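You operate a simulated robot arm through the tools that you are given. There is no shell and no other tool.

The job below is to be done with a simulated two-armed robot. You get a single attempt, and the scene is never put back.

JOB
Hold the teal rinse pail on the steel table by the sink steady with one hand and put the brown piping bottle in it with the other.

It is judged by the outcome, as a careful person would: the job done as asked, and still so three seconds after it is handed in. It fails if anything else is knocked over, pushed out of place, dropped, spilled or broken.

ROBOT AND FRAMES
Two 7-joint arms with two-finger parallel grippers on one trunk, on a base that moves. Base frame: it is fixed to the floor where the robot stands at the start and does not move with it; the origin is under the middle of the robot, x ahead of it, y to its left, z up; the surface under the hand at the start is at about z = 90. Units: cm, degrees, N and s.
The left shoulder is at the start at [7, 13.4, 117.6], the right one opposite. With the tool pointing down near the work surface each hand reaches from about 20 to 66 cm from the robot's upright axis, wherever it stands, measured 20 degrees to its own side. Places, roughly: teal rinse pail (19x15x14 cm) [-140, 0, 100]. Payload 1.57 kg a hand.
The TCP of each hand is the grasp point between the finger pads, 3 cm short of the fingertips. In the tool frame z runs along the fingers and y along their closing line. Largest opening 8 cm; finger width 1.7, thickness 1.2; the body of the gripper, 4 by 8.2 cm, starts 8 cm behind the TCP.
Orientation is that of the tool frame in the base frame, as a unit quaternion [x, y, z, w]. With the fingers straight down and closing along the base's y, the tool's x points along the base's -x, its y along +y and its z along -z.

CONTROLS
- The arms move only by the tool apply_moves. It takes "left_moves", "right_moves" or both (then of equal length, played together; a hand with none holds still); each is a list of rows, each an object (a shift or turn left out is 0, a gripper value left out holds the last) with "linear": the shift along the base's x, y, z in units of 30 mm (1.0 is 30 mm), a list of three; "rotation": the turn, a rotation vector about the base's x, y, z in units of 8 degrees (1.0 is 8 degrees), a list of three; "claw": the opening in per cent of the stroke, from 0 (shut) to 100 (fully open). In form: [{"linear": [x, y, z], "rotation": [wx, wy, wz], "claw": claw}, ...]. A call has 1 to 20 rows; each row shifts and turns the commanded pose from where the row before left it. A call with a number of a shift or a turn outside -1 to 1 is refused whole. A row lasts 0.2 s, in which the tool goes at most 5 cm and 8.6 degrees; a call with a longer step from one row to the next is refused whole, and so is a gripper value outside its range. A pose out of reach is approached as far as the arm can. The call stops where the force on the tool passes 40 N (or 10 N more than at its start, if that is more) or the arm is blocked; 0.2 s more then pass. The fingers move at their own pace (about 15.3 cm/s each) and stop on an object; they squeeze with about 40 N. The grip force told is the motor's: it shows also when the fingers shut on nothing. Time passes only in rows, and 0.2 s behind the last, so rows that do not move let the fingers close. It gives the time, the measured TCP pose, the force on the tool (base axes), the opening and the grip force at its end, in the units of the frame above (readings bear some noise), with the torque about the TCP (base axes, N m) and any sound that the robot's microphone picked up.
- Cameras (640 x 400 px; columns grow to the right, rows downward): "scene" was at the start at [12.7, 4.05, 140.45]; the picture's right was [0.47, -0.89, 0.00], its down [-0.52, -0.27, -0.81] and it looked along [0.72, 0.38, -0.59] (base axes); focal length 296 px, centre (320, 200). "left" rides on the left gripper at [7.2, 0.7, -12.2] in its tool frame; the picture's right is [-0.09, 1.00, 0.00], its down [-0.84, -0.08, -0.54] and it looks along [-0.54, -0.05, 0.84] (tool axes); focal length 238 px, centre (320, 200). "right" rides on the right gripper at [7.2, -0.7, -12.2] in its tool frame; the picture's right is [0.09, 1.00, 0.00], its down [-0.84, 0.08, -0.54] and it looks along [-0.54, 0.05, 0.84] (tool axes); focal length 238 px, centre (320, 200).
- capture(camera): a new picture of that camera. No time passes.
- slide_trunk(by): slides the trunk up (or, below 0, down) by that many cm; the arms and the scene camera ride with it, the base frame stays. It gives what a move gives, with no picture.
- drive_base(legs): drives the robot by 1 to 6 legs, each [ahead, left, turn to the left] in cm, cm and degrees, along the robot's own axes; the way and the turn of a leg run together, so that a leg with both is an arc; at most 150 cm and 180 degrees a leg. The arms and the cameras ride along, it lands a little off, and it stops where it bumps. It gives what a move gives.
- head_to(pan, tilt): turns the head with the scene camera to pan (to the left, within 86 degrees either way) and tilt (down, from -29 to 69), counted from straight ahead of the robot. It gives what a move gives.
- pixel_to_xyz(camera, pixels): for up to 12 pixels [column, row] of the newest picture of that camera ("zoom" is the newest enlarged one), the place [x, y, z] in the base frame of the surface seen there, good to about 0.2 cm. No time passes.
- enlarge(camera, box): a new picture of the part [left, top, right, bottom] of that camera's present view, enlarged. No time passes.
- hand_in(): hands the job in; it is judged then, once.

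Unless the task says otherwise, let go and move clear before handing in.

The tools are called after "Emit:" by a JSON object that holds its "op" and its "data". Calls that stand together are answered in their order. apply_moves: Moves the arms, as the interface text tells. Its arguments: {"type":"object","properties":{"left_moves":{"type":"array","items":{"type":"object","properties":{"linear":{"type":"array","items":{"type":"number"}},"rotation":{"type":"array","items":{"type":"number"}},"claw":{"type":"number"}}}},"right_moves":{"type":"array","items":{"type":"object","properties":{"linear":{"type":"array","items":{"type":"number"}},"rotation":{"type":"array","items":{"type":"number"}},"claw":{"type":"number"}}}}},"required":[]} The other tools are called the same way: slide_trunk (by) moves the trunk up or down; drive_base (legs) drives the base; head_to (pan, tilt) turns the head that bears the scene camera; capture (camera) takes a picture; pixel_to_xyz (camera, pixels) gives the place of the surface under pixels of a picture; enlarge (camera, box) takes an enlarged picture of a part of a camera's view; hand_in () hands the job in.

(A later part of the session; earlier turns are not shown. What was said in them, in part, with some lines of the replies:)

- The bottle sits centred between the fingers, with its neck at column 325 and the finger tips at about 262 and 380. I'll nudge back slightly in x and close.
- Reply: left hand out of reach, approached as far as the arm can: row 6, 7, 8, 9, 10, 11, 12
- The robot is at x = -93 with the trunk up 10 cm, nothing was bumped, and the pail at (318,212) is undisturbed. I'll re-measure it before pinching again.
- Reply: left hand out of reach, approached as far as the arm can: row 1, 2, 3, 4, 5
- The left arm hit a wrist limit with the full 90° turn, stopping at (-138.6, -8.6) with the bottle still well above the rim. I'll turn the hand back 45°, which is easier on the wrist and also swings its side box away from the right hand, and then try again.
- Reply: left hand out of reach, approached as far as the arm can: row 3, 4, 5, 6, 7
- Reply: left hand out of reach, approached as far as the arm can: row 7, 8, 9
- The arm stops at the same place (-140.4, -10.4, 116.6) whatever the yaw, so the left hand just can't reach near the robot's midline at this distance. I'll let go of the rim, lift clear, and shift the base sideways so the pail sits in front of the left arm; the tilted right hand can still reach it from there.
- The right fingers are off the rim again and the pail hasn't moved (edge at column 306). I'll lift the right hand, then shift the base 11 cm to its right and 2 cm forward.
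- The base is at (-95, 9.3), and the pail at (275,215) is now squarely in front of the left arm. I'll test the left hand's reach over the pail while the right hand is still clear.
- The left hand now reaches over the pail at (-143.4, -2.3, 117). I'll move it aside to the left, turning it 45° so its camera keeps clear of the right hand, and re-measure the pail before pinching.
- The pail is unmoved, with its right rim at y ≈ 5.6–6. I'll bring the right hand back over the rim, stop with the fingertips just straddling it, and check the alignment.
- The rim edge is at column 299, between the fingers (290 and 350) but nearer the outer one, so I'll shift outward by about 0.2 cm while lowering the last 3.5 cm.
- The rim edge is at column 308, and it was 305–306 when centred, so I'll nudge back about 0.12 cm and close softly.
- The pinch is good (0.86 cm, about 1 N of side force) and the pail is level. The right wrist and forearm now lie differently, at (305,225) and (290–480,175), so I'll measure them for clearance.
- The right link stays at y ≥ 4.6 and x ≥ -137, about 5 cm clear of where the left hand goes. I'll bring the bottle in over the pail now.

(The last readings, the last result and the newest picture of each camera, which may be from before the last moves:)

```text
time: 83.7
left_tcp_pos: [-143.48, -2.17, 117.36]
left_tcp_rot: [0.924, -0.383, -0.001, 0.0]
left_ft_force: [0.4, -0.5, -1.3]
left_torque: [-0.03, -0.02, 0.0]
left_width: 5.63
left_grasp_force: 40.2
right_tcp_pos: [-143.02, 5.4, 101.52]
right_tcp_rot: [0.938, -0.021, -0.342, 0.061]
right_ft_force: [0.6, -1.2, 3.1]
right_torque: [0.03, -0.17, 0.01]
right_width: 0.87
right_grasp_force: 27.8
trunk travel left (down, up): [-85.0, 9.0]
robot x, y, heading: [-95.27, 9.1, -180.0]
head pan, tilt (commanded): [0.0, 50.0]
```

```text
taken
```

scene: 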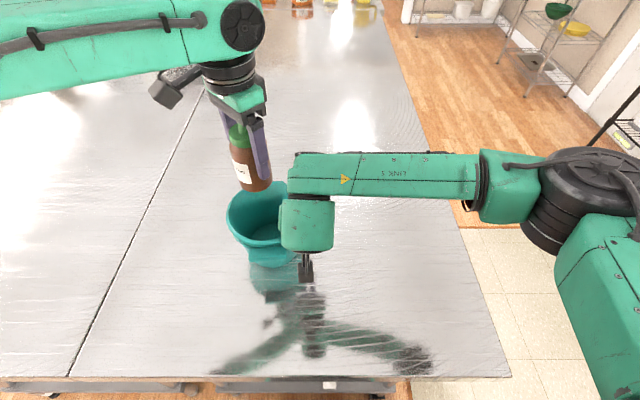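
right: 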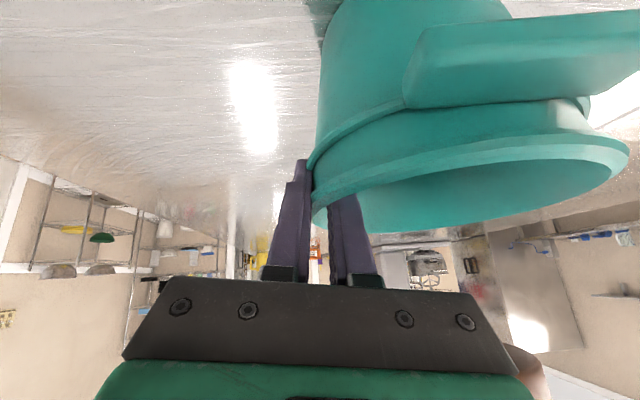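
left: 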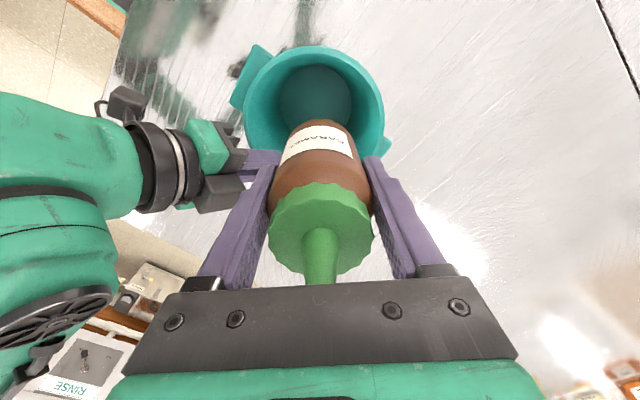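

The bottle hangs over the pail's opening. In the left picture the right gripper's box (220,195) looks close to my near finger, so I'll measure those points before going down.

Emit:
{"op": "pixel_to_xyz", "data": {"camera": "left", "pixels": [[222, 190], [240, 205], [205, 205], [238, 163], [205, 140], [262, 158], [225, 125], [180, 160], [245, 215], [270, 150], [345, 70], [320, 95]]}}

Emit:
{"op": "enlarge", "data": {"camera": "left", "box": [100, 40, 420, 240]}}

```text
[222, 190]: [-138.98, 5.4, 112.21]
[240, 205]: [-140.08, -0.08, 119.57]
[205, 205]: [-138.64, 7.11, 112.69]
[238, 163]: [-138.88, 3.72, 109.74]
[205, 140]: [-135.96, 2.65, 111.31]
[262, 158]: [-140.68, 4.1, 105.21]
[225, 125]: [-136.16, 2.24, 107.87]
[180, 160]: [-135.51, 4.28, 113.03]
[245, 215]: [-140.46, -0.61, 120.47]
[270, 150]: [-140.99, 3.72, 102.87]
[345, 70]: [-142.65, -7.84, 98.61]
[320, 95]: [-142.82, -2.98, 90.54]
```

```text
2.00 times, centred on (260, 140) of left
```

zoom: 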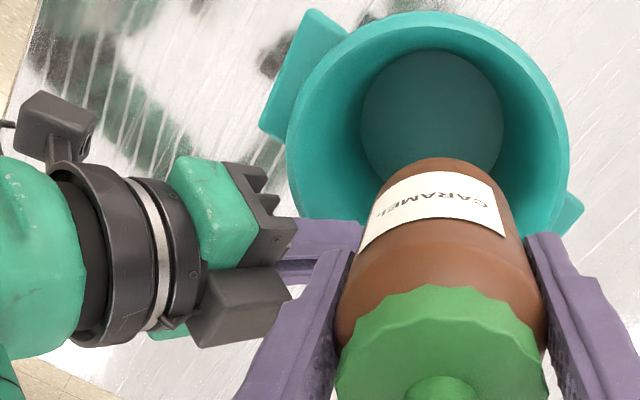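

The nearest right-hand parts are at y ≥ 2.2 near x = -136 to -139, about 2 cm from where my palm corner will pass, and the pail floor shows at z 90.5. I'll lower the bottle into the mouth and pause to check.

Emit:
{"op": "apply_moves", "data": {"left_moves": [{"linear": [0, 0, -0.7]}, {"linear": [0, 0, -0.7]}, {"linear": [0, 0, -0.7]}, {"linear": [0, 0, -0.7]}, {"linear": [0, 0, -0.7]}, {}]}}

Emit:
{"op": "capture", "data": {"camera": "left"}}

Emit:
{"op": "capture", "data": {"camera": "scene"}}

```text
time: 85.1
left_tcp_pos: [-143.55, -2.31, 106.59]
left_tcp_rot: [0.924, -0.382, 0.0, -0.001]
left_ft_force: [1.0, 0.8, -0.9]
left_torque: [-0.04, 0.01, 0.0]
left_width: 5.63
left_grasp_force: 40.4
right_tcp_pos: [-142.89, 5.47, 101.55]
right_tcp_rot: [0.938, -0.02, -0.341, 0.061]
right_ft_force: [-0.1, -0.2, 1.1]
right_torque: [-0.08, -0.14, 0.02]
right_width: 0.87
right_grasp_force: 27.4
trunk travel left (down, up): [-85.0, 9.0]
robot x, y, heading: [-95.21, 8.81, -179.9]
head pan, tilt (commanded): [0.0, 50.0]
```

```text
taken
```

left: 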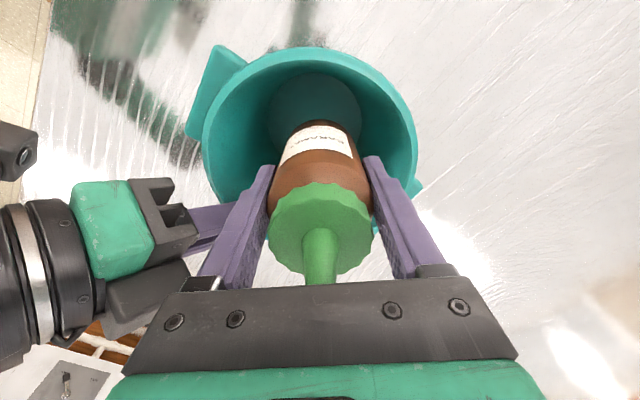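

```text
taken
```

scene: 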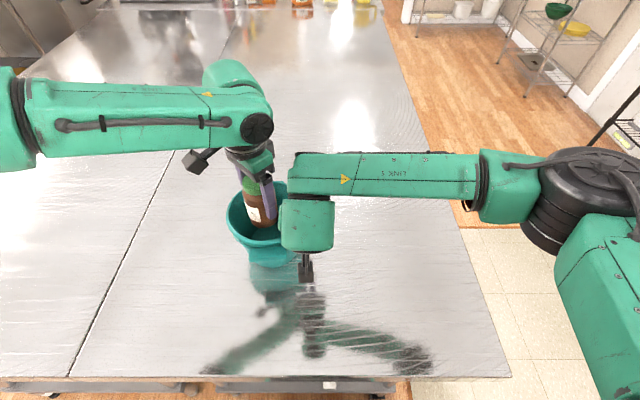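

The bottle's base is inside the mouth, centred in the left view (pail mouth columns 202–417, bottle at 320). I'll check the nearest right-gripper points once more and then go lower.

Emit:
{"op": "pixel_to_xyz", "data": {"camera": "left", "pixels": [[168, 185], [185, 215], [190, 235], [150, 200], [185, 270], [160, 290], [130, 190], [150, 240], [120, 320], [230, 210], [320, 60], [212, 190]]}}

```text
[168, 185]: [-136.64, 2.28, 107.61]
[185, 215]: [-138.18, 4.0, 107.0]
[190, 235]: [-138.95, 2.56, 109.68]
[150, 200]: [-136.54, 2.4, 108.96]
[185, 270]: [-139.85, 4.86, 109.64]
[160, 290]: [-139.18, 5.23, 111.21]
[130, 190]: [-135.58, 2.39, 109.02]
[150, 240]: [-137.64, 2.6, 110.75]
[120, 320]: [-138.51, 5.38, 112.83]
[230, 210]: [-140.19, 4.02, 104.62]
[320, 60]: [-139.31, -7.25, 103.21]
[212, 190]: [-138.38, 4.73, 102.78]
```

The closest right-hand point (-139, 2.5, 110) will be about 2.4 cm from my palm, so the way is clear. I'll lower to a TCP height of about 98.6, with the bottle base about 1.5 cm above the floor.

Emit:
{"op": "apply_moves", "data": {"left_moves": [{"linear": [0, 0, -0.45]}, {"linear": [0, 0, -0.45]}, {"linear": [0, 0, -0.45]}, {"linear": [0, 0, -0.45]}, {"linear": [0, 0, -0.45]}, {"linear": [0, 0, -0.4]}, {}]}}

Emit:
{"op": "capture", "data": {"camera": "left"}}

Emit:
{"op": "capture", "data": {"camera": "scene"}}

```text
time: 86.7
left_tcp_pos: [-141.69, -4.16, 99.83]
left_tcp_rot: [0.924, -0.383, -0.002, -0.001]
left_ft_force: [-1.7, 4.4, -0.2]
left_torque: [0.24, 0.1, 0.0]
left_width: 5.64
left_grasp_force: 40.0
left hand out of reach, approached as far as the arm can: row 1, 2, 3, 4, 5, 6
right_tcp_pos: [-143.02, 5.46, 101.52]
right_tcp_rot: [0.937, -0.02, -0.342, 0.062]
right_ft_force: [1.3, -3.5, -0.2]
right_torque: [-0.15, -0.16, 0.11]
right_width: 0.87
right_grasp_force: 27.6
trunk travel left (down, up): [-85.0, 9.0]
robot x, y, heading: [-94.69, 9.1, -179.9]
head pan, tilt (commanded): [0.0, 50.0]
```

```text
taken
```

left: 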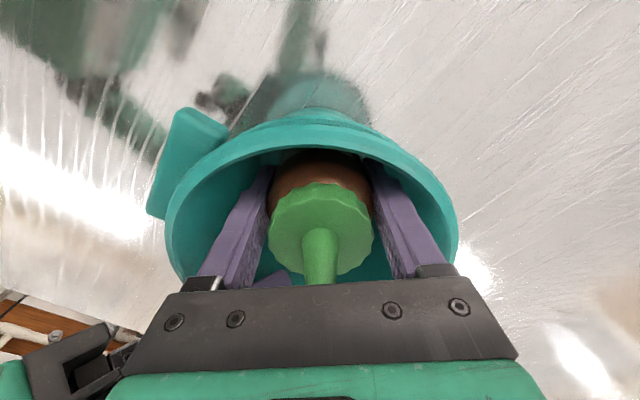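

```text
taken
```

scene: 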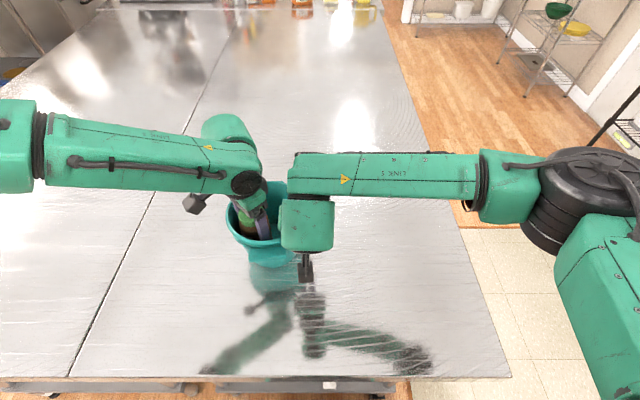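

The arm ran out of reach going down: it slid to (-141.7, -4.2, 99.8) and the bottle lightly touches the wall (about 4.5 N), with the pail held steady. The limit is worse with the shoulder high, so I'll lift straight out, move aside, let go of the rim and lower the trunk instead.

Emit:
{"op": "apply_moves", "data": {"left_moves": [{"linear": [0, 0, 0.3]}, {"linear": [0, 0, 0.5]}, {"linear": [0, 0, 0.7]}, {"linear": [0, 0, 0.8]}, {"linear": [0, 0, 0.8]}, {"linear": [0, 0, 0.8]}, {"linear": [0, 0, 0.8]}, {"linear": [0, 0, 0.8]}, {"linear": [0, -0.2, 0.7]}, {"linear": [0, -0.7, 0.2]}, {"linear": [0, -0.8, 0]}, {"linear": [0, -0.8, 0]}, {"linear": [0, -0.8, 0]}, {}]}}

Emit:
{"op": "capture", "data": {"camera": "scene"}}

Emit:
{"op": "capture", "data": {"camera": "right"}}

```text
time: 89.7
left_tcp_pos: [-141.81, -13.99, 118.98]
left_tcp_rot: [0.924, -0.382, -0.001, -0.001]
left_ft_force: [-1.1, 0.2, -0.9]
left_torque: [0.0, 0.04, -0.03]
left_width: 5.62
left_grasp_force: 40.5
right_tcp_pos: [-142.85, 5.44, 101.54]
right_tcp_rot: [0.938, -0.02, -0.342, 0.061]
right_ft_force: [0.9, -1.0, 0.3]
right_torque: [0.38, -0.17, 0.03]
right_width: 0.89
right_grasp_force: 27.7
trunk travel left (down, up): [-85.0, 9.0]
robot x, y, heading: [-95.38, 9.11, -180.0]
head pan, tilt (commanded): [0.0, 50.0]
```

```text
taken
```

scene: 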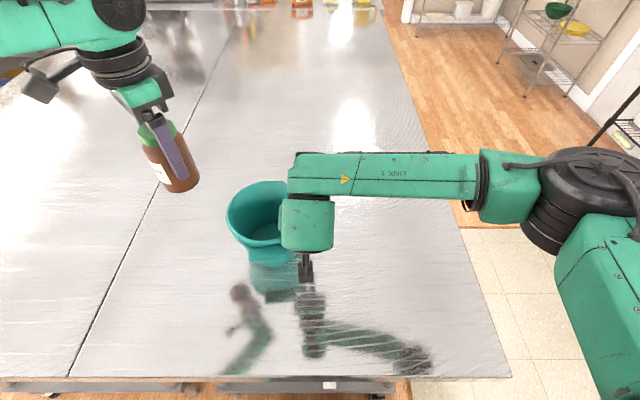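

```text
taken
```

right: 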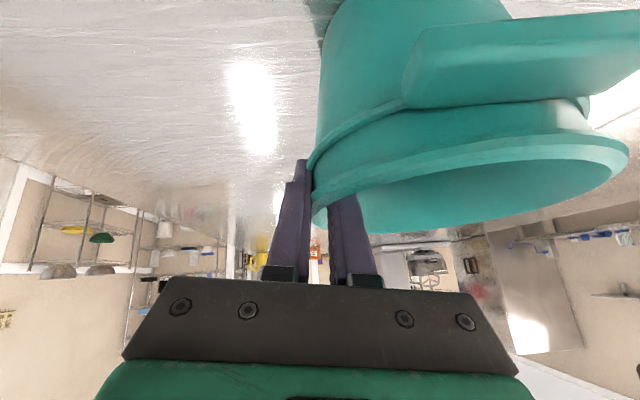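

The pail is unchanged and still pinched, and the bottle is clear on the left. Now I'll let go of the rim, raise both hands high, and lower the trunk by 13 cm.

Emit:
{"op": "apply_moves", "data": {"right_moves": [{"claw": 12}, {"claw": 20}, {"claw": 30}, {"claw": 40}, {"claw": 45}, {"linear": [0, 0, 0.5]}, {"linear": [0, 0, 0.8]}, {"linear": [0, 0, 0.9]}, {"linear": [0, 0, 0.9]}, {"linear": [0, 0, 0.9]}, {"linear": [0, 0, 0.9]}, {"linear": [0, 0, 0.9]}, {"linear": [0, 0, 0.9]}, {"linear": [0, 0, 0.9]}, {"linear": [0.5, 0.5, 0.9]}, {"linear": [0.5, 0.8, 0.5]}, {"linear": [0.5, 0.8, 0]}, {}], "left_moves": [{}, {}, {}, {}, {}, {"linear": [0.3, 0, 0.5]}, {"linear": [0.3, 0, 0.5]}, {"linear": [0.3, 0, 0.5]}, {"linear": [0.3, 0, 0.5]}, {"linear": [0.3, 0, 0.5]}, {"linear": [0.3, 0, 0.5]}, {}, {}, {}, {}, {}, {}, {}]}}

Emit:
{"op": "slide_trunk", "data": {"by": -13}}

Emit:
{"op": "head_to", "data": {"pan": 0, "tilt": 42}}

Emit:
{"op": "capture", "data": {"camera": "scene"}}

Emit:
{"op": "capture", "data": {"camera": "left"}}

```text
time: 93.5
left_tcp_pos: [-136.46, -13.96, 128.05]
left_tcp_rot: [0.924, -0.383, -0.001, 0.0]
left_ft_force: [0.5, -0.7, -0.9]
left_torque: [0.01, 0.03, 0.02]
left_width: 5.62
left_grasp_force: 40.5
right_tcp_pos: [-138.31, 11.61, 128.63]
right_tcp_rot: [0.938, -0.02, -0.341, 0.061]
right_ft_force: [0.6, 0.7, 0.1]
right_torque: [-0.01, 0.01, -0.01]
right_width: 3.56
right_grasp_force: 0.0
trunk travel left (down, up): [-85.0, 9.0]
robot x, y, heading: [-95.29, 9.02, -180.0]
head pan, tilt (commanded): [0.0, 50.0]
```

```text
time: 95.1
left_tcp_pos: [-136.54, -13.98, 115.08]
left_tcp_rot: [0.924, -0.383, 0.0, 0.001]
left_ft_force: [0.1, 0.2, -1.2]
left_torque: [0.02, 0.0, 0.03]
left_width: 5.62
left_grasp_force: 40.2
right_tcp_pos: [-138.36, 11.74, 115.52]
right_tcp_rot: [0.938, -0.021, -0.341, 0.061]
right_ft_force: [0.7, 0.0, 0.2]
right_torque: [0.02, -0.02, -0.01]
right_width: 3.62
right_grasp_force: 0.1
trunk travel left (down, up): [-72.0, 22.0]
robot x, y, heading: [-95.62, 8.88, -179.8]
head pan, tilt (commanded): [0.0, 50.0]
```

```text
time: 95.8
left_tcp_pos: [-136.44, -13.96, 115.07]
left_tcp_rot: [0.924, -0.383, 0.0, 0.0]
left_ft_force: [0.3, 0.1, -0.4]
left_torque: [0.0, 0.0, 0.02]
left_width: 5.61
left_grasp_force: 39.6
right_tcp_pos: [-138.28, 11.69, 115.52]
right_tcp_rot: [0.938, -0.021, -0.341, 0.061]
right_ft_force: [0.5, -0.2, -0.7]
right_torque: [0.0, -0.01, 0.01]
right_width: 3.58
right_grasp_force: 0.0
trunk travel left (down, up): [-72.0, 22.0]
robot x, y, heading: [-95.06, 8.99, -180.0]
head pan, tilt (commanded): [0.0, 42.0]
```

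```text
taken
```

scene: 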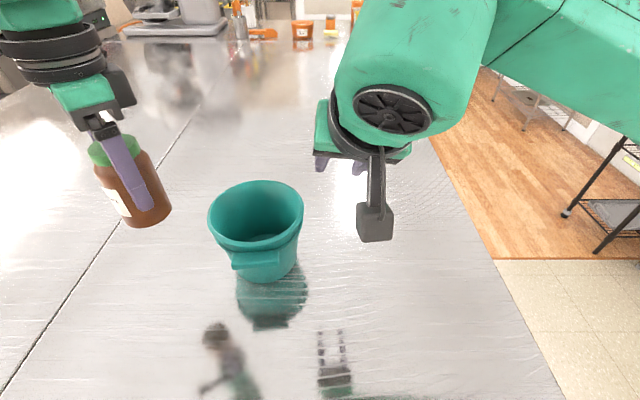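

```text
taken
```

left: 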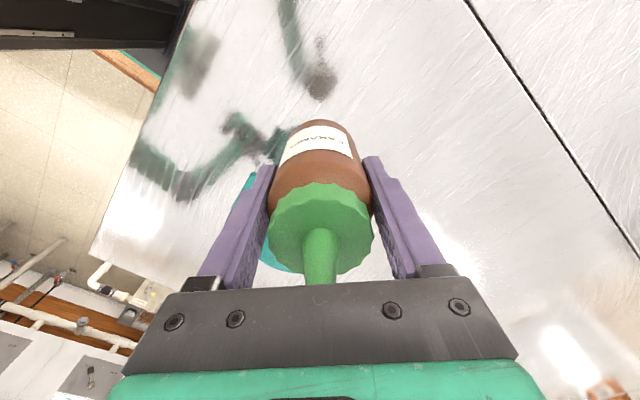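

The bottle is held exactly as before, and the pail is still standing at (255,228). From the limit points I've seen, a further 4 cm sideways shift gives the left arm a safe margin all the way down, so I'll do that now while both hands are above rim height.

Emit:
{"op": "drive_base", "data": {"legs": [[0, -4, 0]]}}

Emit:
{"op": "capture", "data": {"camera": "scene"}}

Emit:
{"op": "capture", "data": {"camera": "right"}}

```text
time: 96.6
left_tcp_pos: [-136.43, -10.75, 115.0]
left_tcp_rot: [0.924, -0.383, -0.001, -0.002]
left_ft_force: [0.8, -0.1, -0.8]
left_torque: [0.06, 0.02, -0.01]
left_width: 5.61
left_grasp_force: 39.7
right_tcp_pos: [-138.33, 14.87, 115.57]
right_tcp_rot: [0.938, -0.019, -0.342, 0.058]
right_ft_force: [-0.5, -0.6, 0.1]
right_torque: [0.08, 0.03, -0.05]
right_width: 3.62
right_grasp_force: 0.1
trunk travel left (down, up): [-72.0, 22.0]
robot x, y, heading: [-94.97, 12.9, -179.5]
head pan, tilt (commanded): [0.0, 42.0]
```

```text
taken
```

scene: 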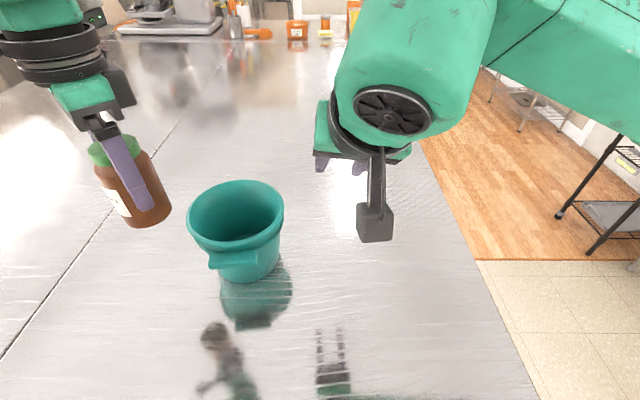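

```text
taken
```

right: 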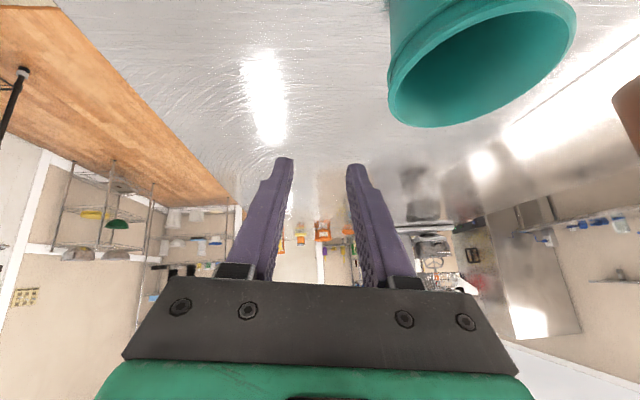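

Both hands are clear of the pail, which is at (235,228). I'll measure its right rim from the new viewpoint.

Emit:
{"op": "enlarge", "data": {"camera": "scene", "box": [160, 160, 320, 300]}}

Emit:
{"op": "pixel_to_xyz", "data": {"camera": "scene", "pixels": [[240, 181], [237, 240], [189, 218], [191, 218], [280, 208], [282, 208], [284, 208], [278, 208], [281, 212], [240, 232]]}}

Emit:
{"op": "pixel_to_xyz", "data": {"camera": "right", "pixels": [[390, 90], [393, 85], [396, 90], [392, 100], [400, 110]]}}

```text
2.86 times, centred on (240, 230) of scene
```

zoom: 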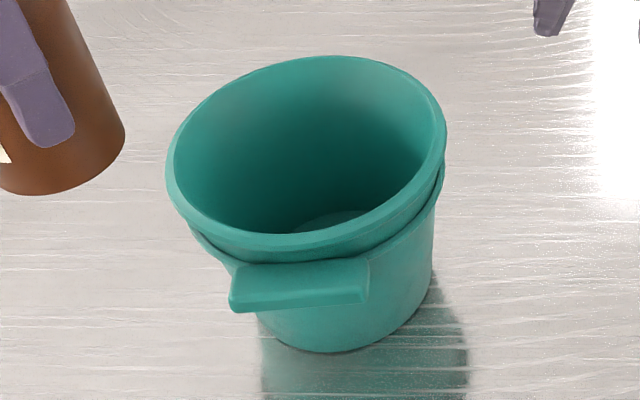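

```text
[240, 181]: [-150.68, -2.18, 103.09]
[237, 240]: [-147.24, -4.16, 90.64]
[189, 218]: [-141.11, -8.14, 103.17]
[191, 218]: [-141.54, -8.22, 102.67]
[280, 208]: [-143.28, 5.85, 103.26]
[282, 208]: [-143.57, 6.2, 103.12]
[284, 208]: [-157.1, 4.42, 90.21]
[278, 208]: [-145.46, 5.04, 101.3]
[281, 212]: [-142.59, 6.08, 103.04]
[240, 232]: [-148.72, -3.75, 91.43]
```

```text
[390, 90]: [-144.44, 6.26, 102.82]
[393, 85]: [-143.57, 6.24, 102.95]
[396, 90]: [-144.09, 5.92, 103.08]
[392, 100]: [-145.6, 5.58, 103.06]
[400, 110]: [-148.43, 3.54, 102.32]
```

The rim's right side is at y ≈ 5.75–6.25, midline about 6.0. I'll move the right hand over it and lower until the fingertips straddle it, then align by camera.

Emit:
{"op": "apply_moves", "data": {"right_moves": [{"linear": [-0.4, -0.8, 0], "claw": 50}, {"linear": [-0.4, -0.8, 0]}, {"linear": [-0.4, -0.8, 0]}, {"linear": [-0.4, -0.8, 0]}, {"linear": [0, 0, -0.6]}, {"linear": [0, 0, -0.7]}, {"linear": [0, 0, -0.7]}, {"linear": [0, 0, -0.7]}, {"linear": [0, 0, -0.7]}, {}, {}]}}

Emit:
{"op": "capture", "data": {"camera": "right"}}

Emit:
{"op": "capture", "data": {"camera": "scene"}}

```text
time: 99.0
left_tcp_pos: [-136.29, -10.19, 115.14]
left_tcp_rot: [0.924, -0.382, 0.0, 0.0]
left_ft_force: [0.4, 0.1, -2.0]
left_torque: [-0.01, 0.04, -0.01]
left_width: 5.64
left_grasp_force: 40.1
right_tcp_pos: [-143.08, 5.77, 105.46]
right_tcp_rot: [0.938, -0.02, -0.341, 0.061]
right_ft_force: [0.0, 0.2, 0.7]
right_torque: [-0.01, -0.01, 0.02]
right_width: 4.0
right_grasp_force: 0.0
trunk travel left (down, up): [-72.0, 22.0]
robot x, y, heading: [-94.61, 13.16, -180.0]
head pan, tilt (commanded): [0.0, 42.0]
```

```text
taken
```

right: 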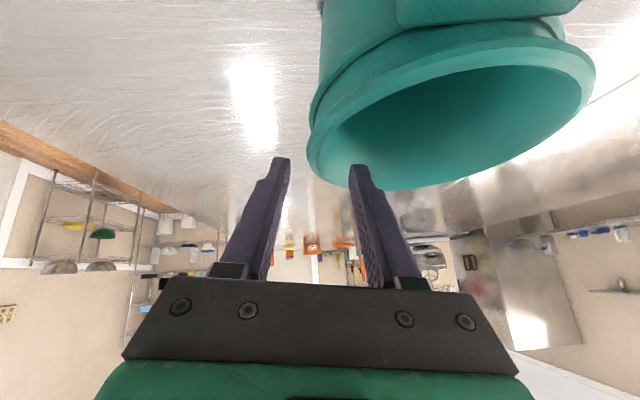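

```text
taken
```

scene: 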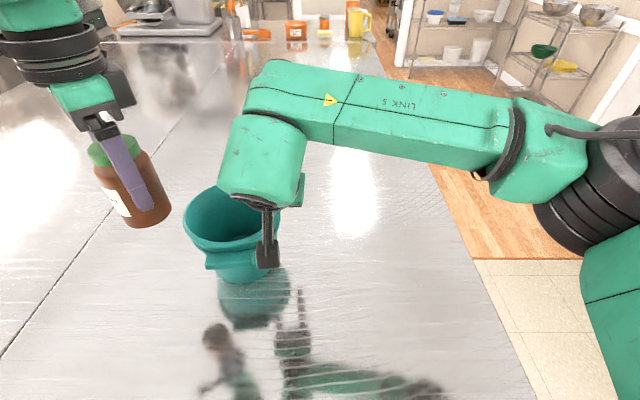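

The rim edge is at column 306 at this height, which means I'm about 0.3 cm too far out compared with the good pinch. I'll correct that and lower the last 3.8 cm.

Emit:
{"op": "apply_moves", "data": {"right_moves": [{"linear": [0, -0.1, 0]}, {"linear": [0, 0, -0.4]}, {"linear": [0, 0, -0.45]}, {"linear": [0, 0, -0.45]}, {}, {}]}}

Emit:
{"op": "capture", "data": {"camera": "right"}}

```text
time: 100.4
left_tcp_pos: [-136.44, -10.1, 114.95]
left_tcp_rot: [0.924, -0.381, 0.0, 0.0]
left_ft_force: [-0.3, 0.6, -1.3]
left_torque: [-0.03, 0.0, 0.02]
left_width: 5.62
left_grasp_force: 40.1
right_tcp_pos: [-143.04, 5.52, 101.6]
right_tcp_rot: [0.938, -0.02, -0.341, 0.062]
right_ft_force: [0.0, -0.3, -0.4]
right_torque: [0.0, 0.02, -0.02]
right_width: 4.0
right_grasp_force: 0.0
trunk travel left (down, up): [-72.0, 22.0]
robot x, y, heading: [-95.14, 13.14, -179.7]
head pan, tilt (commanded): [0.0, 42.0]
```

```text
taken
```

right: 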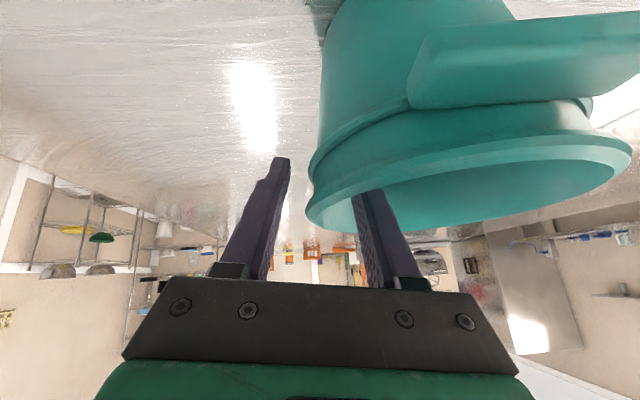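

Now the rim edge is at column 306, which matches the centred pinch. I'll close softly.

Emit:
{"op": "apply_moves", "data": {"right_moves": [{"claw": 40}, {"claw": 30}, {"claw": 22}, {"claw": 16}, {"claw": 12}, {"claw": 8}, {"claw": 4}, {"claw": 0}, {"claw": 0}, {"claw": 0}]}}

Emit:
{"op": "capture", "data": {"camera": "scene"}}

Emit:
{"op": "pixel_to_xyz", "data": {"camera": "scene", "pixels": [[187, 218], [189, 218], [185, 224], [210, 250], [210, 236], [220, 190], [245, 140], [250, 100], [225, 160], [222, 185], [270, 70], [300, 90]]}}

```text
time: 102.6
left_tcp_pos: [-136.4, -10.14, 115.06]
left_tcp_rot: [0.924, -0.383, 0.0, -0.001]
left_ft_force: [-0.2, -0.7, -0.8]
left_torque: [0.02, 0.01, -0.01]
left_width: 5.64
left_grasp_force: 40.2
right_tcp_pos: [-143.05, 5.5, 101.52]
right_tcp_rot: [0.938, -0.02, -0.341, 0.06]
right_ft_force: [0.7, -1.2, 1.6]
right_torque: [-0.01, -0.09, 0.01]
right_width: 0.88
right_grasp_force: 28.0
trunk travel left (down, up): [-72.0, 22.0]
robot x, y, heading: [-95.1, 12.94, -179.9]
head pan, tilt (commanded): [0.0, 42.0]
```

```text
taken
```

scene: 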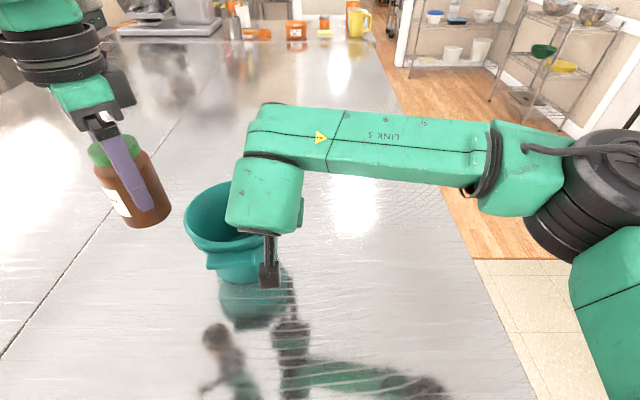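

```text
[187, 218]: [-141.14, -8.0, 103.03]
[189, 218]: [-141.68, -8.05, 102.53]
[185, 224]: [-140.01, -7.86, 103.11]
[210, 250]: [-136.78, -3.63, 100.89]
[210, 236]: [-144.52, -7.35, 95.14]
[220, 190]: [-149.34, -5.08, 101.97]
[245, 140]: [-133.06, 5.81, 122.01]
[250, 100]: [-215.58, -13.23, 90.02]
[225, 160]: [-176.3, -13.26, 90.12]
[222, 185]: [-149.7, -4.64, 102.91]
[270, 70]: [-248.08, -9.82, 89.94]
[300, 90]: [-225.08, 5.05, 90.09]
```

The pail is pinched again (0.88 cm, about 1–2 N side force) and level, centred near (-143.3, -1.2). I'll bring the bottle in from the left at the same height, forward first and then inward.

Emit:
{"op": "apply_moves", "data": {"left_moves": [{"linear": [-0.79, 0, 0]}, {"linear": [-0.79, 0, 0]}, {"linear": [-0.79, 0, 0]}, {"linear": [0, 0.68, 0]}, {"linear": [0, 0.68, 0]}, {"linear": [0, 0.68, 0]}, {"linear": [0, 0.68, 0]}, {}, {}]}}

Emit:
{"op": "capture", "data": {"camera": "left"}}

Emit:
{"op": "capture", "data": {"camera": "scene"}}

```text
time: 104.6
left_tcp_pos: [-143.45, -1.9, 115.18]
left_tcp_rot: [0.924, -0.382, 0.0, 0.0]
left_ft_force: [0.6, 0.3, -1.0]
left_torque: [0.01, 0.04, -0.02]
left_width: 5.62
left_grasp_force: 40.1
right_tcp_pos: [-142.98, 5.5, 101.51]
right_tcp_rot: [0.938, -0.02, -0.34, 0.062]
right_ft_force: [0.2, -1.4, 0.2]
right_torque: [-0.1, -0.14, -0.04]
right_width: 0.89
right_grasp_force: 27.1
trunk travel left (down, up): [-72.0, 22.0]
robot x, y, heading: [-95.04, 12.74, -180.1]
head pan, tilt (commanded): [0.0, 42.0]
```

```text
taken
```

left: 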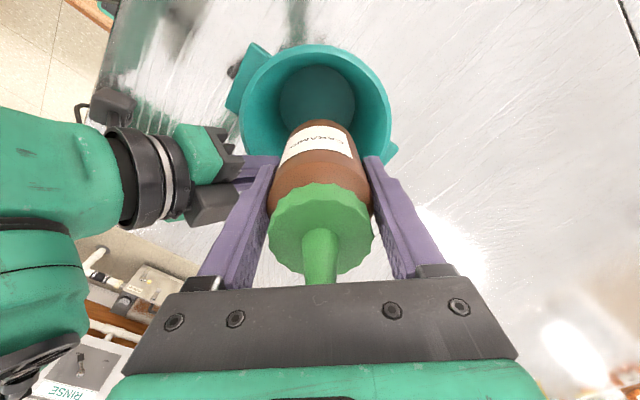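

```text
taken
```

scene: 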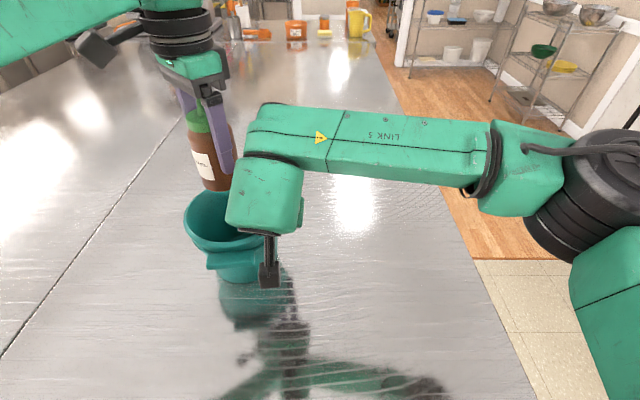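

The left hand reached (-143.45, -1.9, 115.2) with no reach limit, and the bottle is over the mouth (columns 241–390, bottle at 320). I'll lower in small steps and stop at any reach warning.

Emit:
{"op": "apply_moves", "data": {"left_moves": [{"linear": [0, 0, -0.5]}, {"linear": [0, 0, -0.6]}, {"linear": [0, 0, -0.6]}, {"linear": [0, 0, -0.6]}, {"linear": [0, 0, -0.6]}, {}]}}

Emit:
{"op": "capture", "data": {"camera": "left"}}

```text
time: 106.0
left_tcp_pos: [-143.59, -2.07, 106.39]
left_tcp_rot: [0.924, -0.382, 0.0, 0.0]
left_ft_force: [0.4, -0.1, -0.9]
left_torque: [0.01, -0.01, 0.03]
left_width: 5.61
left_grasp_force: 39.6
right_tcp_pos: [-143.05, 5.64, 101.54]
right_tcp_rot: [0.938, -0.02, -0.341, 0.06]
right_ft_force: [0.1, -1.6, 0.6]
right_torque: [0.01, -0.13, -0.06]
right_width: 0.88
right_grasp_force: 27.5
trunk travel left (down, up): [-72.0, 22.0]
robot x, y, heading: [-95.17, 12.98, -179.9]
head pan, tilt (commanded): [0.0, 42.0]
```

```text
taken
```

left: 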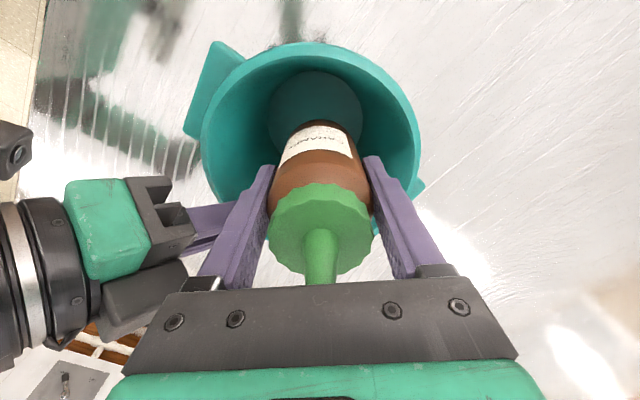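

The bottle is inside the mouth with no contact (forces below 1 N) and no reach warning. I'll keep lowering to about 1.5 cm above the floor.

Emit:
{"op": "apply_moves", "data": {"left_moves": [{"linear": [0, 0, -0.4]}, {"linear": [0, 0, -0.4]}, {"linear": [0, 0, -0.4]}, {"linear": [0, 0, -0.4]}, {}]}}

Emit:
{"op": "capture", "data": {"camera": "left"}}

```text
time: 107.2
left_tcp_pos: [-143.49, -1.9, 101.34]
left_tcp_rot: [0.924, -0.381, -0.001, 0.0]
left_ft_force: [0.2, 0.1, -2.0]
left_torque: [0.0, 0.01, 0.0]
left_width: 5.63
left_grasp_force: 40.3
right_tcp_pos: [-143.09, 5.53, 101.5]
right_tcp_rot: [0.938, -0.02, -0.341, 0.061]
right_ft_force: [-0.2, -0.8, -0.5]
right_torque: [0.02, -0.11, 0.0]
right_width: 0.86
right_grasp_force: 27.4
trunk travel left (down, up): [-72.0, 22.0]
robot x, y, heading: [-95.12, 12.61, -179.9]
head pan, tilt (commanded): [0.0, 42.0]
```

```text
taken
```

left: 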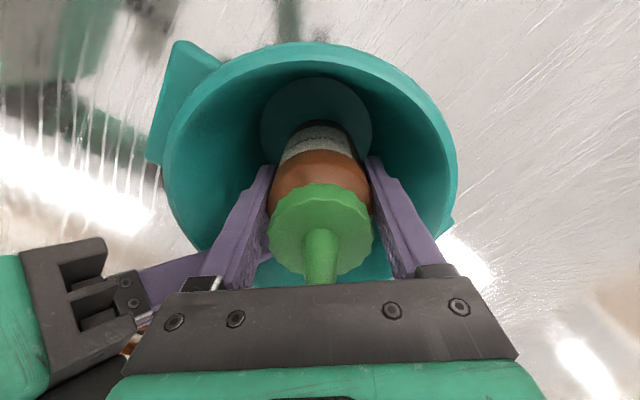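

There's no contact and no reach limit at z 101.3. The right gripper at (110,290) appears near my palm's left end, so I'll measure that gap before the last few centimetres.

Emit:
{"op": "pixel_to_xyz", "data": {"camera": "left", "pixels": [[100, 245], [125, 280], [140, 290], [135, 320], [120, 350], [90, 330], [150, 310], [175, 290], [200, 284], [100, 375]]}}

Emit:
{"op": "enlarge", "data": {"camera": "left", "box": [0, 200, 320, 400]}}

```text
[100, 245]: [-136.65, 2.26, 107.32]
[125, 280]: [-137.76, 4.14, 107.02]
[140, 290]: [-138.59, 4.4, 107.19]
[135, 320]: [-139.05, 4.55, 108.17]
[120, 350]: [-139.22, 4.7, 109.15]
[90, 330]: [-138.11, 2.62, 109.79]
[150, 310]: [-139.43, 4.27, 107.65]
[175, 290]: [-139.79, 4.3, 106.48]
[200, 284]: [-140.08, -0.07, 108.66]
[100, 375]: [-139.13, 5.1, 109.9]
```

```text
2.00 times, centred on (160, 300) of left
```

zoom: 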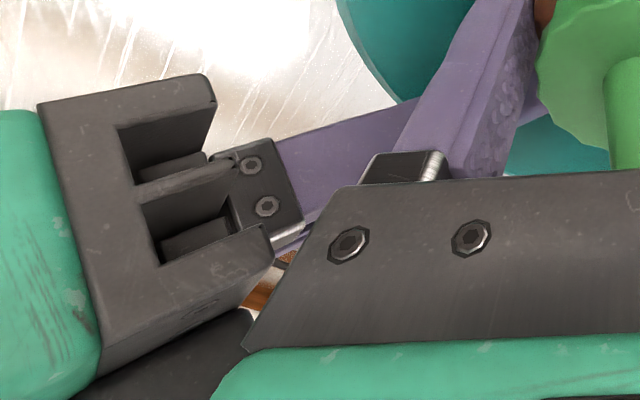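

The gap to the nearest right-gripper part is about 2.5–3 cm, so it's safe to continue. I'll lower to just above the floor.

Emit:
{"op": "apply_moves", "data": {"left_moves": [{"linear": [0, 0, -0.33]}, {"linear": [0, 0, -0.33]}, {"linear": [0, 0, -0.3]}, {}]}}

Emit:
{"op": "capture", "data": {"camera": "left"}}

```text
time: 108.2
left_tcp_pos: [-143.5, -1.91, 98.49]
left_tcp_rot: [0.924, -0.381, 0.0, 0.0]
left_ft_force: [-0.4, 0.5, -2.1]
left_torque: [0.02, 0.03, 0.01]
left_width: 5.64
left_grasp_force: 40.1
right_tcp_pos: [-143.17, 5.48, 101.4]
right_tcp_rot: [0.938, -0.02, -0.341, 0.061]
right_ft_force: [0.8, -1.7, 0.6]
right_torque: [0.01, -0.09, -0.01]
right_width: 0.85
right_grasp_force: 27.7
trunk travel left (down, up): [-72.0, 22.0]
robot x, y, heading: [-94.7, 13.3, -179.9]
head pan, tilt (commanded): [0.0, 42.0]
```

```text
taken
```

left: 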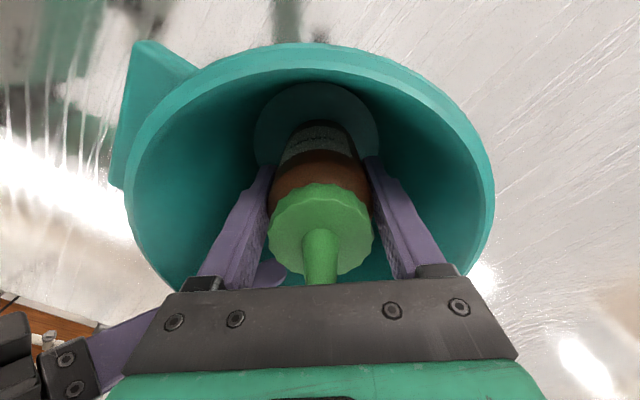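

The TCP is at z 98.5 with no contact, so the bottle base should be about 1.4 cm above the floor. I'll step down gently and watch for the touch.

Emit:
{"op": "apply_moves", "data": {"left_moves": [{"linear": [0, 0, -0.15]}, {"linear": [0, 0, -0.12]}, {}]}}

Emit:
{"op": "apply_moves", "data": {"left_moves": [{"linear": [0, 0, -0.07]}, {}]}}

Emit:
{"op": "apply_moves", "data": {"left_moves": [{"linear": [0, 0, -0.05]}, {}]}}

```text
time: 109.0
left_tcp_pos: [-143.54, -1.84, 97.84]
left_tcp_rot: [0.924, -0.382, 0.0, -0.001]
left_ft_force: [0.2, 0.6, -0.1]
left_torque: [0.04, -0.02, 0.01]
left_width: 5.66
left_grasp_force: 40.3
right_tcp_pos: [-143.08, 5.55, 101.58]
right_tcp_rot: [0.938, -0.02, -0.341, 0.062]
right_ft_force: [0.3, -1.0, 0.1]
right_torque: [0.0, -0.14, -0.02]
right_width: 0.88
right_grasp_force: 27.6
trunk travel left (down, up): [-72.0, 22.0]
robot x, y, heading: [-95.08, 12.97, -179.9]
head pan, tilt (commanded): [0.0, 42.0]
```

```text
time: 109.6
left_tcp_pos: [-143.53, -2.08, 97.59]
left_tcp_rot: [0.924, -0.382, 0.0, 0.0]
left_ft_force: [0.2, -0.3, -1.2]
left_torque: [0.0, 0.01, -0.02]
left_width: 5.64
left_grasp_force: 40.1
right_tcp_pos: [-143.07, 5.52, 101.53]
right_tcp_rot: [0.938, -0.019, -0.341, 0.062]
right_ft_force: [-1.1, -1.4, -0.5]
right_torque: [0.0, -0.13, 0.0]
right_width: 0.87
right_grasp_force: 27.4
trunk travel left (down, up): [-72.0, 22.0]
robot x, y, heading: [-95.3, 13.03, -179.8]
head pan, tilt (commanded): [0.0, 42.0]
```

```text
time: 110.2
left_tcp_pos: [-143.47, -1.99, 97.52]
left_tcp_rot: [0.924, -0.382, 0.0, -0.001]
left_ft_force: [0.7, 0.0, -1.9]
left_torque: [0.0, -0.02, -0.01]
left_width: 5.62
left_grasp_force: 40.1
right_tcp_pos: [-143.06, 5.52, 101.55]
right_tcp_rot: [0.938, -0.02, -0.341, 0.062]
right_ft_force: [0.3, -1.3, 0.0]
right_torque: [0.02, -0.15, -0.03]
right_width: 0.86
right_grasp_force: 27.3
trunk travel left (down, up): [-72.0, 22.0]
robot x, y, heading: [-94.98, 13.2, -180.1]
head pan, tilt (commanded): [0.0, 42.0]
```

Still no contact at z ≈ 97.45; the touch is expected near 97.1. I'll go on in 1.5 mm steps.

Emit:
{"op": "apply_moves", "data": {"left_moves": [{"linear": [0, 0, -0.06]}, {}]}}

Emit:
{"op": "apply_moves", "data": {"left_moves": [{"linear": [0, 0, -0.05]}, {}]}}

Emit:
{"op": "apply_moves", "data": {"left_moves": [{"linear": [0, 0, -0.04]}, {}]}}

```text
time: 110.8
left_tcp_pos: [-143.31, -1.92, 97.24]
left_tcp_rot: [0.924, -0.381, 0.0, 0.001]
left_ft_force: [0.1, -0.4, -1.7]
left_torque: [0.01, 0.0, 0.03]
left_width: 5.62
left_grasp_force: 40.1
right_tcp_pos: [-143.11, 5.59, 101.48]
right_tcp_rot: [0.938, -0.019, -0.341, 0.062]
right_ft_force: [-0.1, -0.6, -0.2]
right_torque: [-0.02, -0.15, -0.01]
right_width: 0.86
right_grasp_force: 27.2
trunk travel left (down, up): [-72.0, 22.0]
robot x, y, heading: [-95.21, 12.8, -179.9]
head pan, tilt (commanded): [0.0, 42.0]
```

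```text
time: 111.4
left_tcp_pos: [-143.59, -1.93, 97.14]
left_tcp_rot: [0.924, -0.382, 0.0, 0.0]
left_ft_force: [0.6, 0.8, -1.8]
left_torque: [0.0, 0.01, -0.02]
left_width: 5.59
left_grasp_force: 40.0
right_tcp_pos: [-143.01, 5.55, 101.37]
right_tcp_rot: [0.938, -0.021, -0.341, 0.061]
right_ft_force: [1.2, -0.9, 0.0]
right_torque: [-0.03, -0.12, -0.07]
right_width: 0.87
right_grasp_force: 28.2
trunk travel left (down, up): [-72.0, 22.0]
robot x, y, heading: [-94.87, 13.05, -180.0]
head pan, tilt (commanded): [0.0, 42.0]
```

```text
time: 112.0
left_tcp_pos: [-143.61, -1.99, 97.04]
left_tcp_rot: [0.924, -0.381, -0.002, 0.0]
left_ft_force: [1.2, 2.6, 7.2]
left_torque: [-0.04, 0.06, 0.0]
left_width: 5.6
left_grasp_force: 40.0
right_tcp_pos: [-143.12, 5.54, 101.45]
right_tcp_rot: [0.938, -0.021, -0.341, 0.06]
right_ft_force: [-3.6, -4.1, -0.4]
right_torque: [0.16, -0.18, -0.26]
right_width: 0.88
right_grasp_force: 27.1
trunk travel left (down, up): [-72.0, 22.0]
robot x, y, heading: [-95.24, 12.78, -180.0]
head pan, tilt (commanded): [0.0, 42.0]
```

The bottle has touched the floor of the pail (upward force 7 N at z 97.04). I'll open the left fingers gently, only as far as needed, while the right hand keeps holding the pail.

Emit:
{"op": "apply_moves", "data": {"left_moves": [{"claw": 71}, {"claw": 73}, {"claw": 76}, {"claw": 79}, {"claw": 82}, {"claw": 84}, {}]}}

Emit:
{"op": "capture", "data": {"camera": "left"}}

```text
time: 113.6
left_tcp_pos: [-143.5, -1.91, 97.11]
left_tcp_rot: [0.924, -0.381, 0.0, -0.001]
left_ft_force: [0.3, 0.1, -0.6]
left_torque: [0.03, 0.0, 0.01]
left_width: 6.71
left_grasp_force: 0.0
right_tcp_pos: [-143.13, 5.64, 101.54]
right_tcp_rot: [0.938, -0.02, -0.342, 0.061]
right_ft_force: [-0.8, -1.4, -0.3]
right_torque: [0.03, -0.18, 0.0]
right_width: 0.88
right_grasp_force: 27.3
trunk travel left (down, up): [-72.0, 22.0]
robot x, y, heading: [-95.05, 13.14, -179.9]
head pan, tilt (commanded): [0.0, 42.0]
```

```text
taken
```

left: 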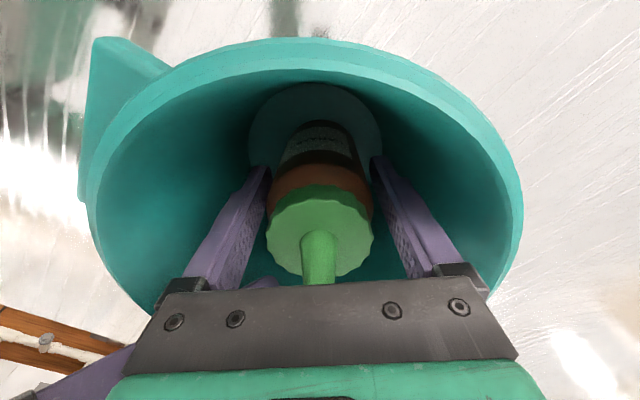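

The left fingers are open at 6.7 cm with no force, and the bottle stands free between them. I'll raise the left hand straight up slowly at first.

Emit:
{"op": "apply_moves", "data": {"left_moves": [{"linear": [0, 0, 0.25]}, {"linear": [0, 0, 0.3]}, {"linear": [0, 0, 0.4]}, {"linear": [0, 0, 0.5]}, {}]}}

Emit:
{"op": "capture", "data": {"camera": "left"}}

```text
time: 114.8
left_tcp_pos: [-143.63, -1.97, 101.41]
left_tcp_rot: [0.924, -0.382, 0.0, 0.0]
left_ft_force: [-0.5, -1.1, -0.3]
left_torque: [-0.01, 0.04, -0.02]
left_width: 6.7
left_grasp_force: 0.1
right_tcp_pos: [-143.02, 5.64, 101.47]
right_tcp_rot: [0.938, -0.02, -0.341, 0.061]
right_ft_force: [-0.1, -0.5, 0.5]
right_torque: [0.04, -0.17, -0.02]
right_width: 0.88
right_grasp_force: 27.6
trunk travel left (down, up): [-72.0, 22.0]
robot x, y, heading: [-95.27, 12.74, -179.9]
head pan, tilt (commanded): [0.0, 42.0]
```

```text
taken
```

left: 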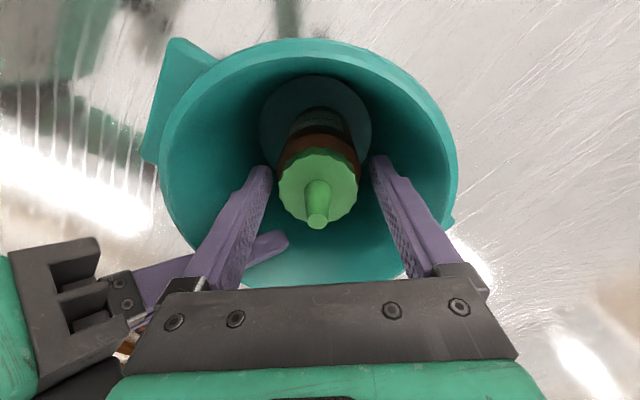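

The bottle stays standing in the pail, with its cap at (318,190) free of the fingers. I'll lift the left hand well clear and move it off to the left.

Emit:
{"op": "apply_moves", "data": {"left_moves": [{"linear": [0, 0, 0.6]}, {"linear": [0, 0, 0.8]}, {"linear": [0, 0, 0.8]}, {"linear": [0, 0, 0.8]}, {"linear": [0, 0, 0.8]}, {"linear": [0, 0, 0.8]}, {"linear": [0, -0.7, 0.1]}, {"linear": [0, -0.8, 0]}, {"linear": [0, -0.8, 0]}, {"linear": [0, -0.8, 0]}, {"linear": [0.5, -0.8, 0]}, {"linear": [0.6, -0.5, 0]}, {}]}}

Emit:
{"op": "capture", "data": {"camera": "left"}}

Emit:
{"op": "capture", "data": {"camera": "right"}}

Emit:
{"op": "capture", "data": {"camera": "scene"}}

```text
time: 117.6
left_tcp_pos: [-140.43, -15.06, 115.7]
left_tcp_rot: [0.924, -0.382, 0.0, 0.0]
left_ft_force: [0.0, 0.5, 0.4]
left_torque: [-0.04, 0.01, -0.04]
left_width: 6.74
left_grasp_force: 0.0
right_tcp_pos: [-143.07, 5.59, 101.53]
right_tcp_rot: [0.938, -0.02, -0.342, 0.061]
right_ft_force: [0.3, -0.6, 0.1]
right_torque: [0.01, -0.22, -0.03]
right_width: 0.85
right_grasp_force: 27.4
trunk travel left (down, up): [-72.0, 22.0]
robot x, y, heading: [-94.73, 12.81, -180.0]
head pan, tilt (commanded): [0.0, 42.0]
```

```text
taken
```

left: 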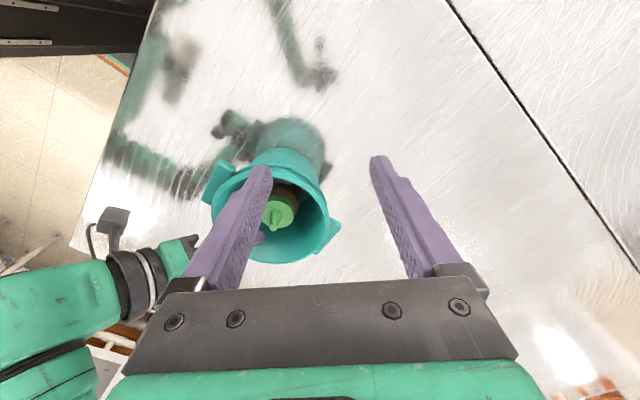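

```text
taken
```

right: 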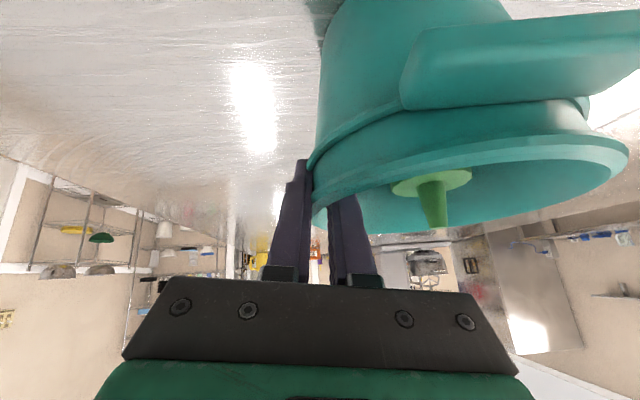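

```text
taken
```

scene: 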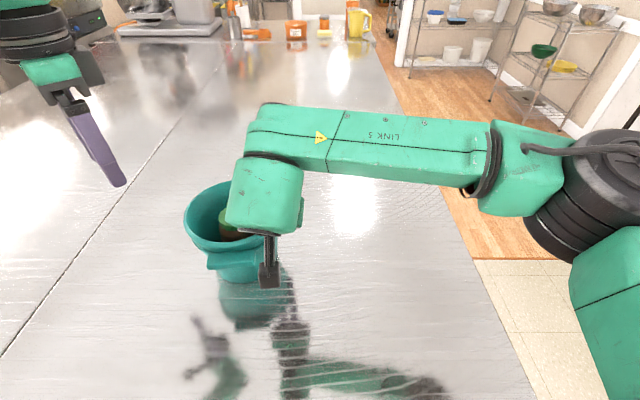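

The bottle stands upright in the pail, with its cap at (430,185) in the right view and (280,212) in the left view. I'll release the rim gently with a small opening and lift the right hand straight up.

Emit:
{"op": "apply_moves", "data": {"right_moves": [{"claw": 12}, {"claw": 16}, {"claw": 22}, {"claw": 28}, {"claw": 34}, {"claw": 38}, {}]}}

Emit:
{"op": "capture", "data": {"camera": "right"}}

```text
time: 119.2
left_tcp_pos: [-140.33, -15.11, 115.69]
left_tcp_rot: [0.924, -0.382, 0.0, 0.0]
left_ft_force: [0.3, -0.4, 0.7]
left_torque: [0.02, 0.01, -0.03]
left_width: 6.72
left_grasp_force: 0.1
right_tcp_pos: [-143.22, 5.47, 101.6]
right_tcp_rot: [0.938, -0.02, -0.341, 0.061]
right_ft_force: [-0.7, -0.6, 0.2]
right_torque: [0.03, 0.01, 0.01]
right_width: 3.03
right_grasp_force: 0.1
trunk travel left (down, up): [-72.0, 22.0]
robot x, y, heading: [-95.03, 12.97, -179.9]
head pan, tilt (commanded): [0.0, 42.0]
```

```text
taken
```

right: 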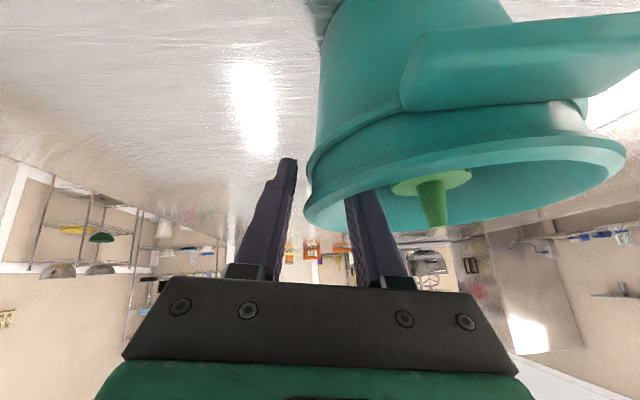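

The rim is free between the right fingers (edge at column 305, fingers at about 290 and 348) and the force is zero. I'll lift the right hand straight up and then out to the right.

Emit:
{"op": "apply_moves", "data": {"right_moves": [{"linear": [0, 0, 0.4]}, {"linear": [0, 0, 0.6]}, {"linear": [0, 0, 0.8]}, {"linear": [0, 0, 0.8]}, {"linear": [0, 0, 0.8]}, {"linear": [0, 0, 0.8]}, {"linear": [0, 0.4, 0.8]}, {"linear": [0.3, 0.8, 0.3]}, {"linear": [0.3, 0.9, 0]}, {"linear": [0.3, 0.9, 0]}, {"linear": [0.3, 0.9, 0]}, {}]}}

Emit:
{"op": "capture", "data": {"camera": "scene"}}

Emit:
{"op": "enlarge", "data": {"camera": "scene", "box": [160, 160, 320, 300]}}

Emit:
{"op": "capture", "data": {"camera": "left"}}

```text
time: 121.8
left_tcp_pos: [-140.37, -15.16, 115.73]
left_tcp_rot: [0.924, -0.382, 0.0, 0.0]
left_ft_force: [-0.7, 1.3, 0.7]
left_torque: [-0.01, -0.02, 0.01]
left_width: 6.74
left_grasp_force: 0.1
right_tcp_pos: [-139.71, 17.36, 117.55]
right_tcp_rot: [0.938, -0.02, -0.341, 0.06]
right_ft_force: [-0.1, 0.1, 0.7]
right_torque: [0.02, -0.01, -0.03]
right_width: 3.04
right_grasp_force: 0.0
trunk travel left (down, up): [-72.0, 22.0]
robot x, y, heading: [-95.02, 12.77, -179.8]
head pan, tilt (commanded): [0.0, 42.0]
```

```text
taken
```

scene: 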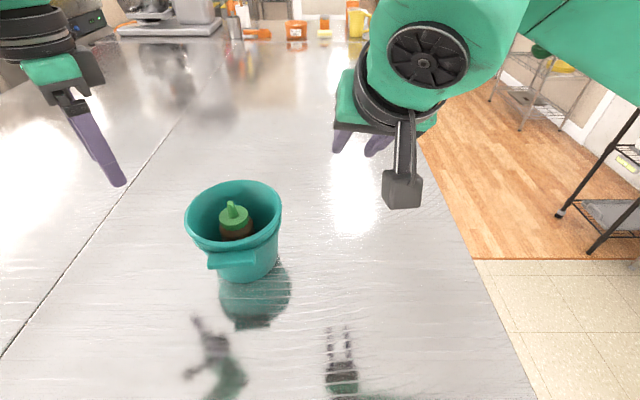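

```text
2.86 times, centred on (240, 230) of scene
```

zoom: 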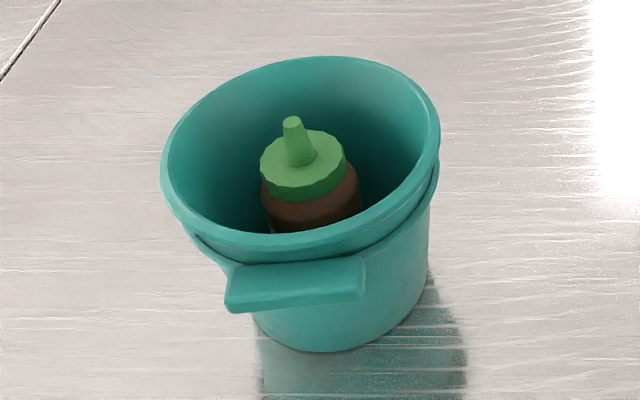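

```text
taken
```

left: 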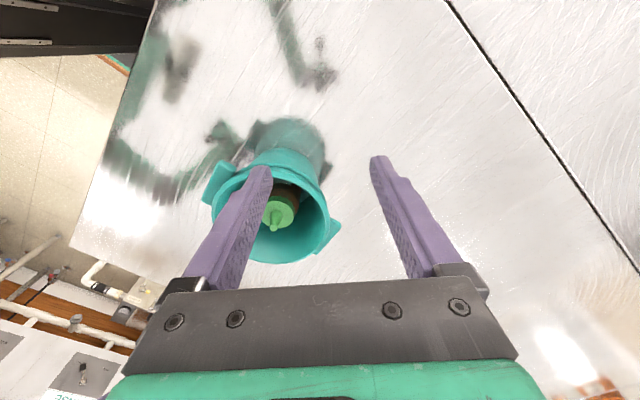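

The enlarged picture shows the bottle standing upright inside the pail (cap at zoom (302,165)). The pail is level on the steel table, within about 1 cm of where it started, and both hands are empty and clear. The job is done, so I'm handing it in.

Emit:
{"op": "hand_in", "data": {}}

```text
The job is handed in.
```

The brown bottle is standing upright in the teal pail on the steel table. The right hand held the pail's rim while the left lowered the bottle onto its floor and let go. I've handed the job in, and both hands are empty and clear of the pail.

- **Earlier tries:** The left arm ran short of reach several times. I released and re-gripped the pail three times and moved the base and trunk before the bottle went in.
- **Contact:** On one try the bottle pressed lightly on the inside of the pail (about 5 N). The right hand was holding the pail, which stayed level.
- **Pail position:** The pail ended within about 1 cm of where it started.
- **Surroundings:** I saw nothing else knocked over, moved or spilled.
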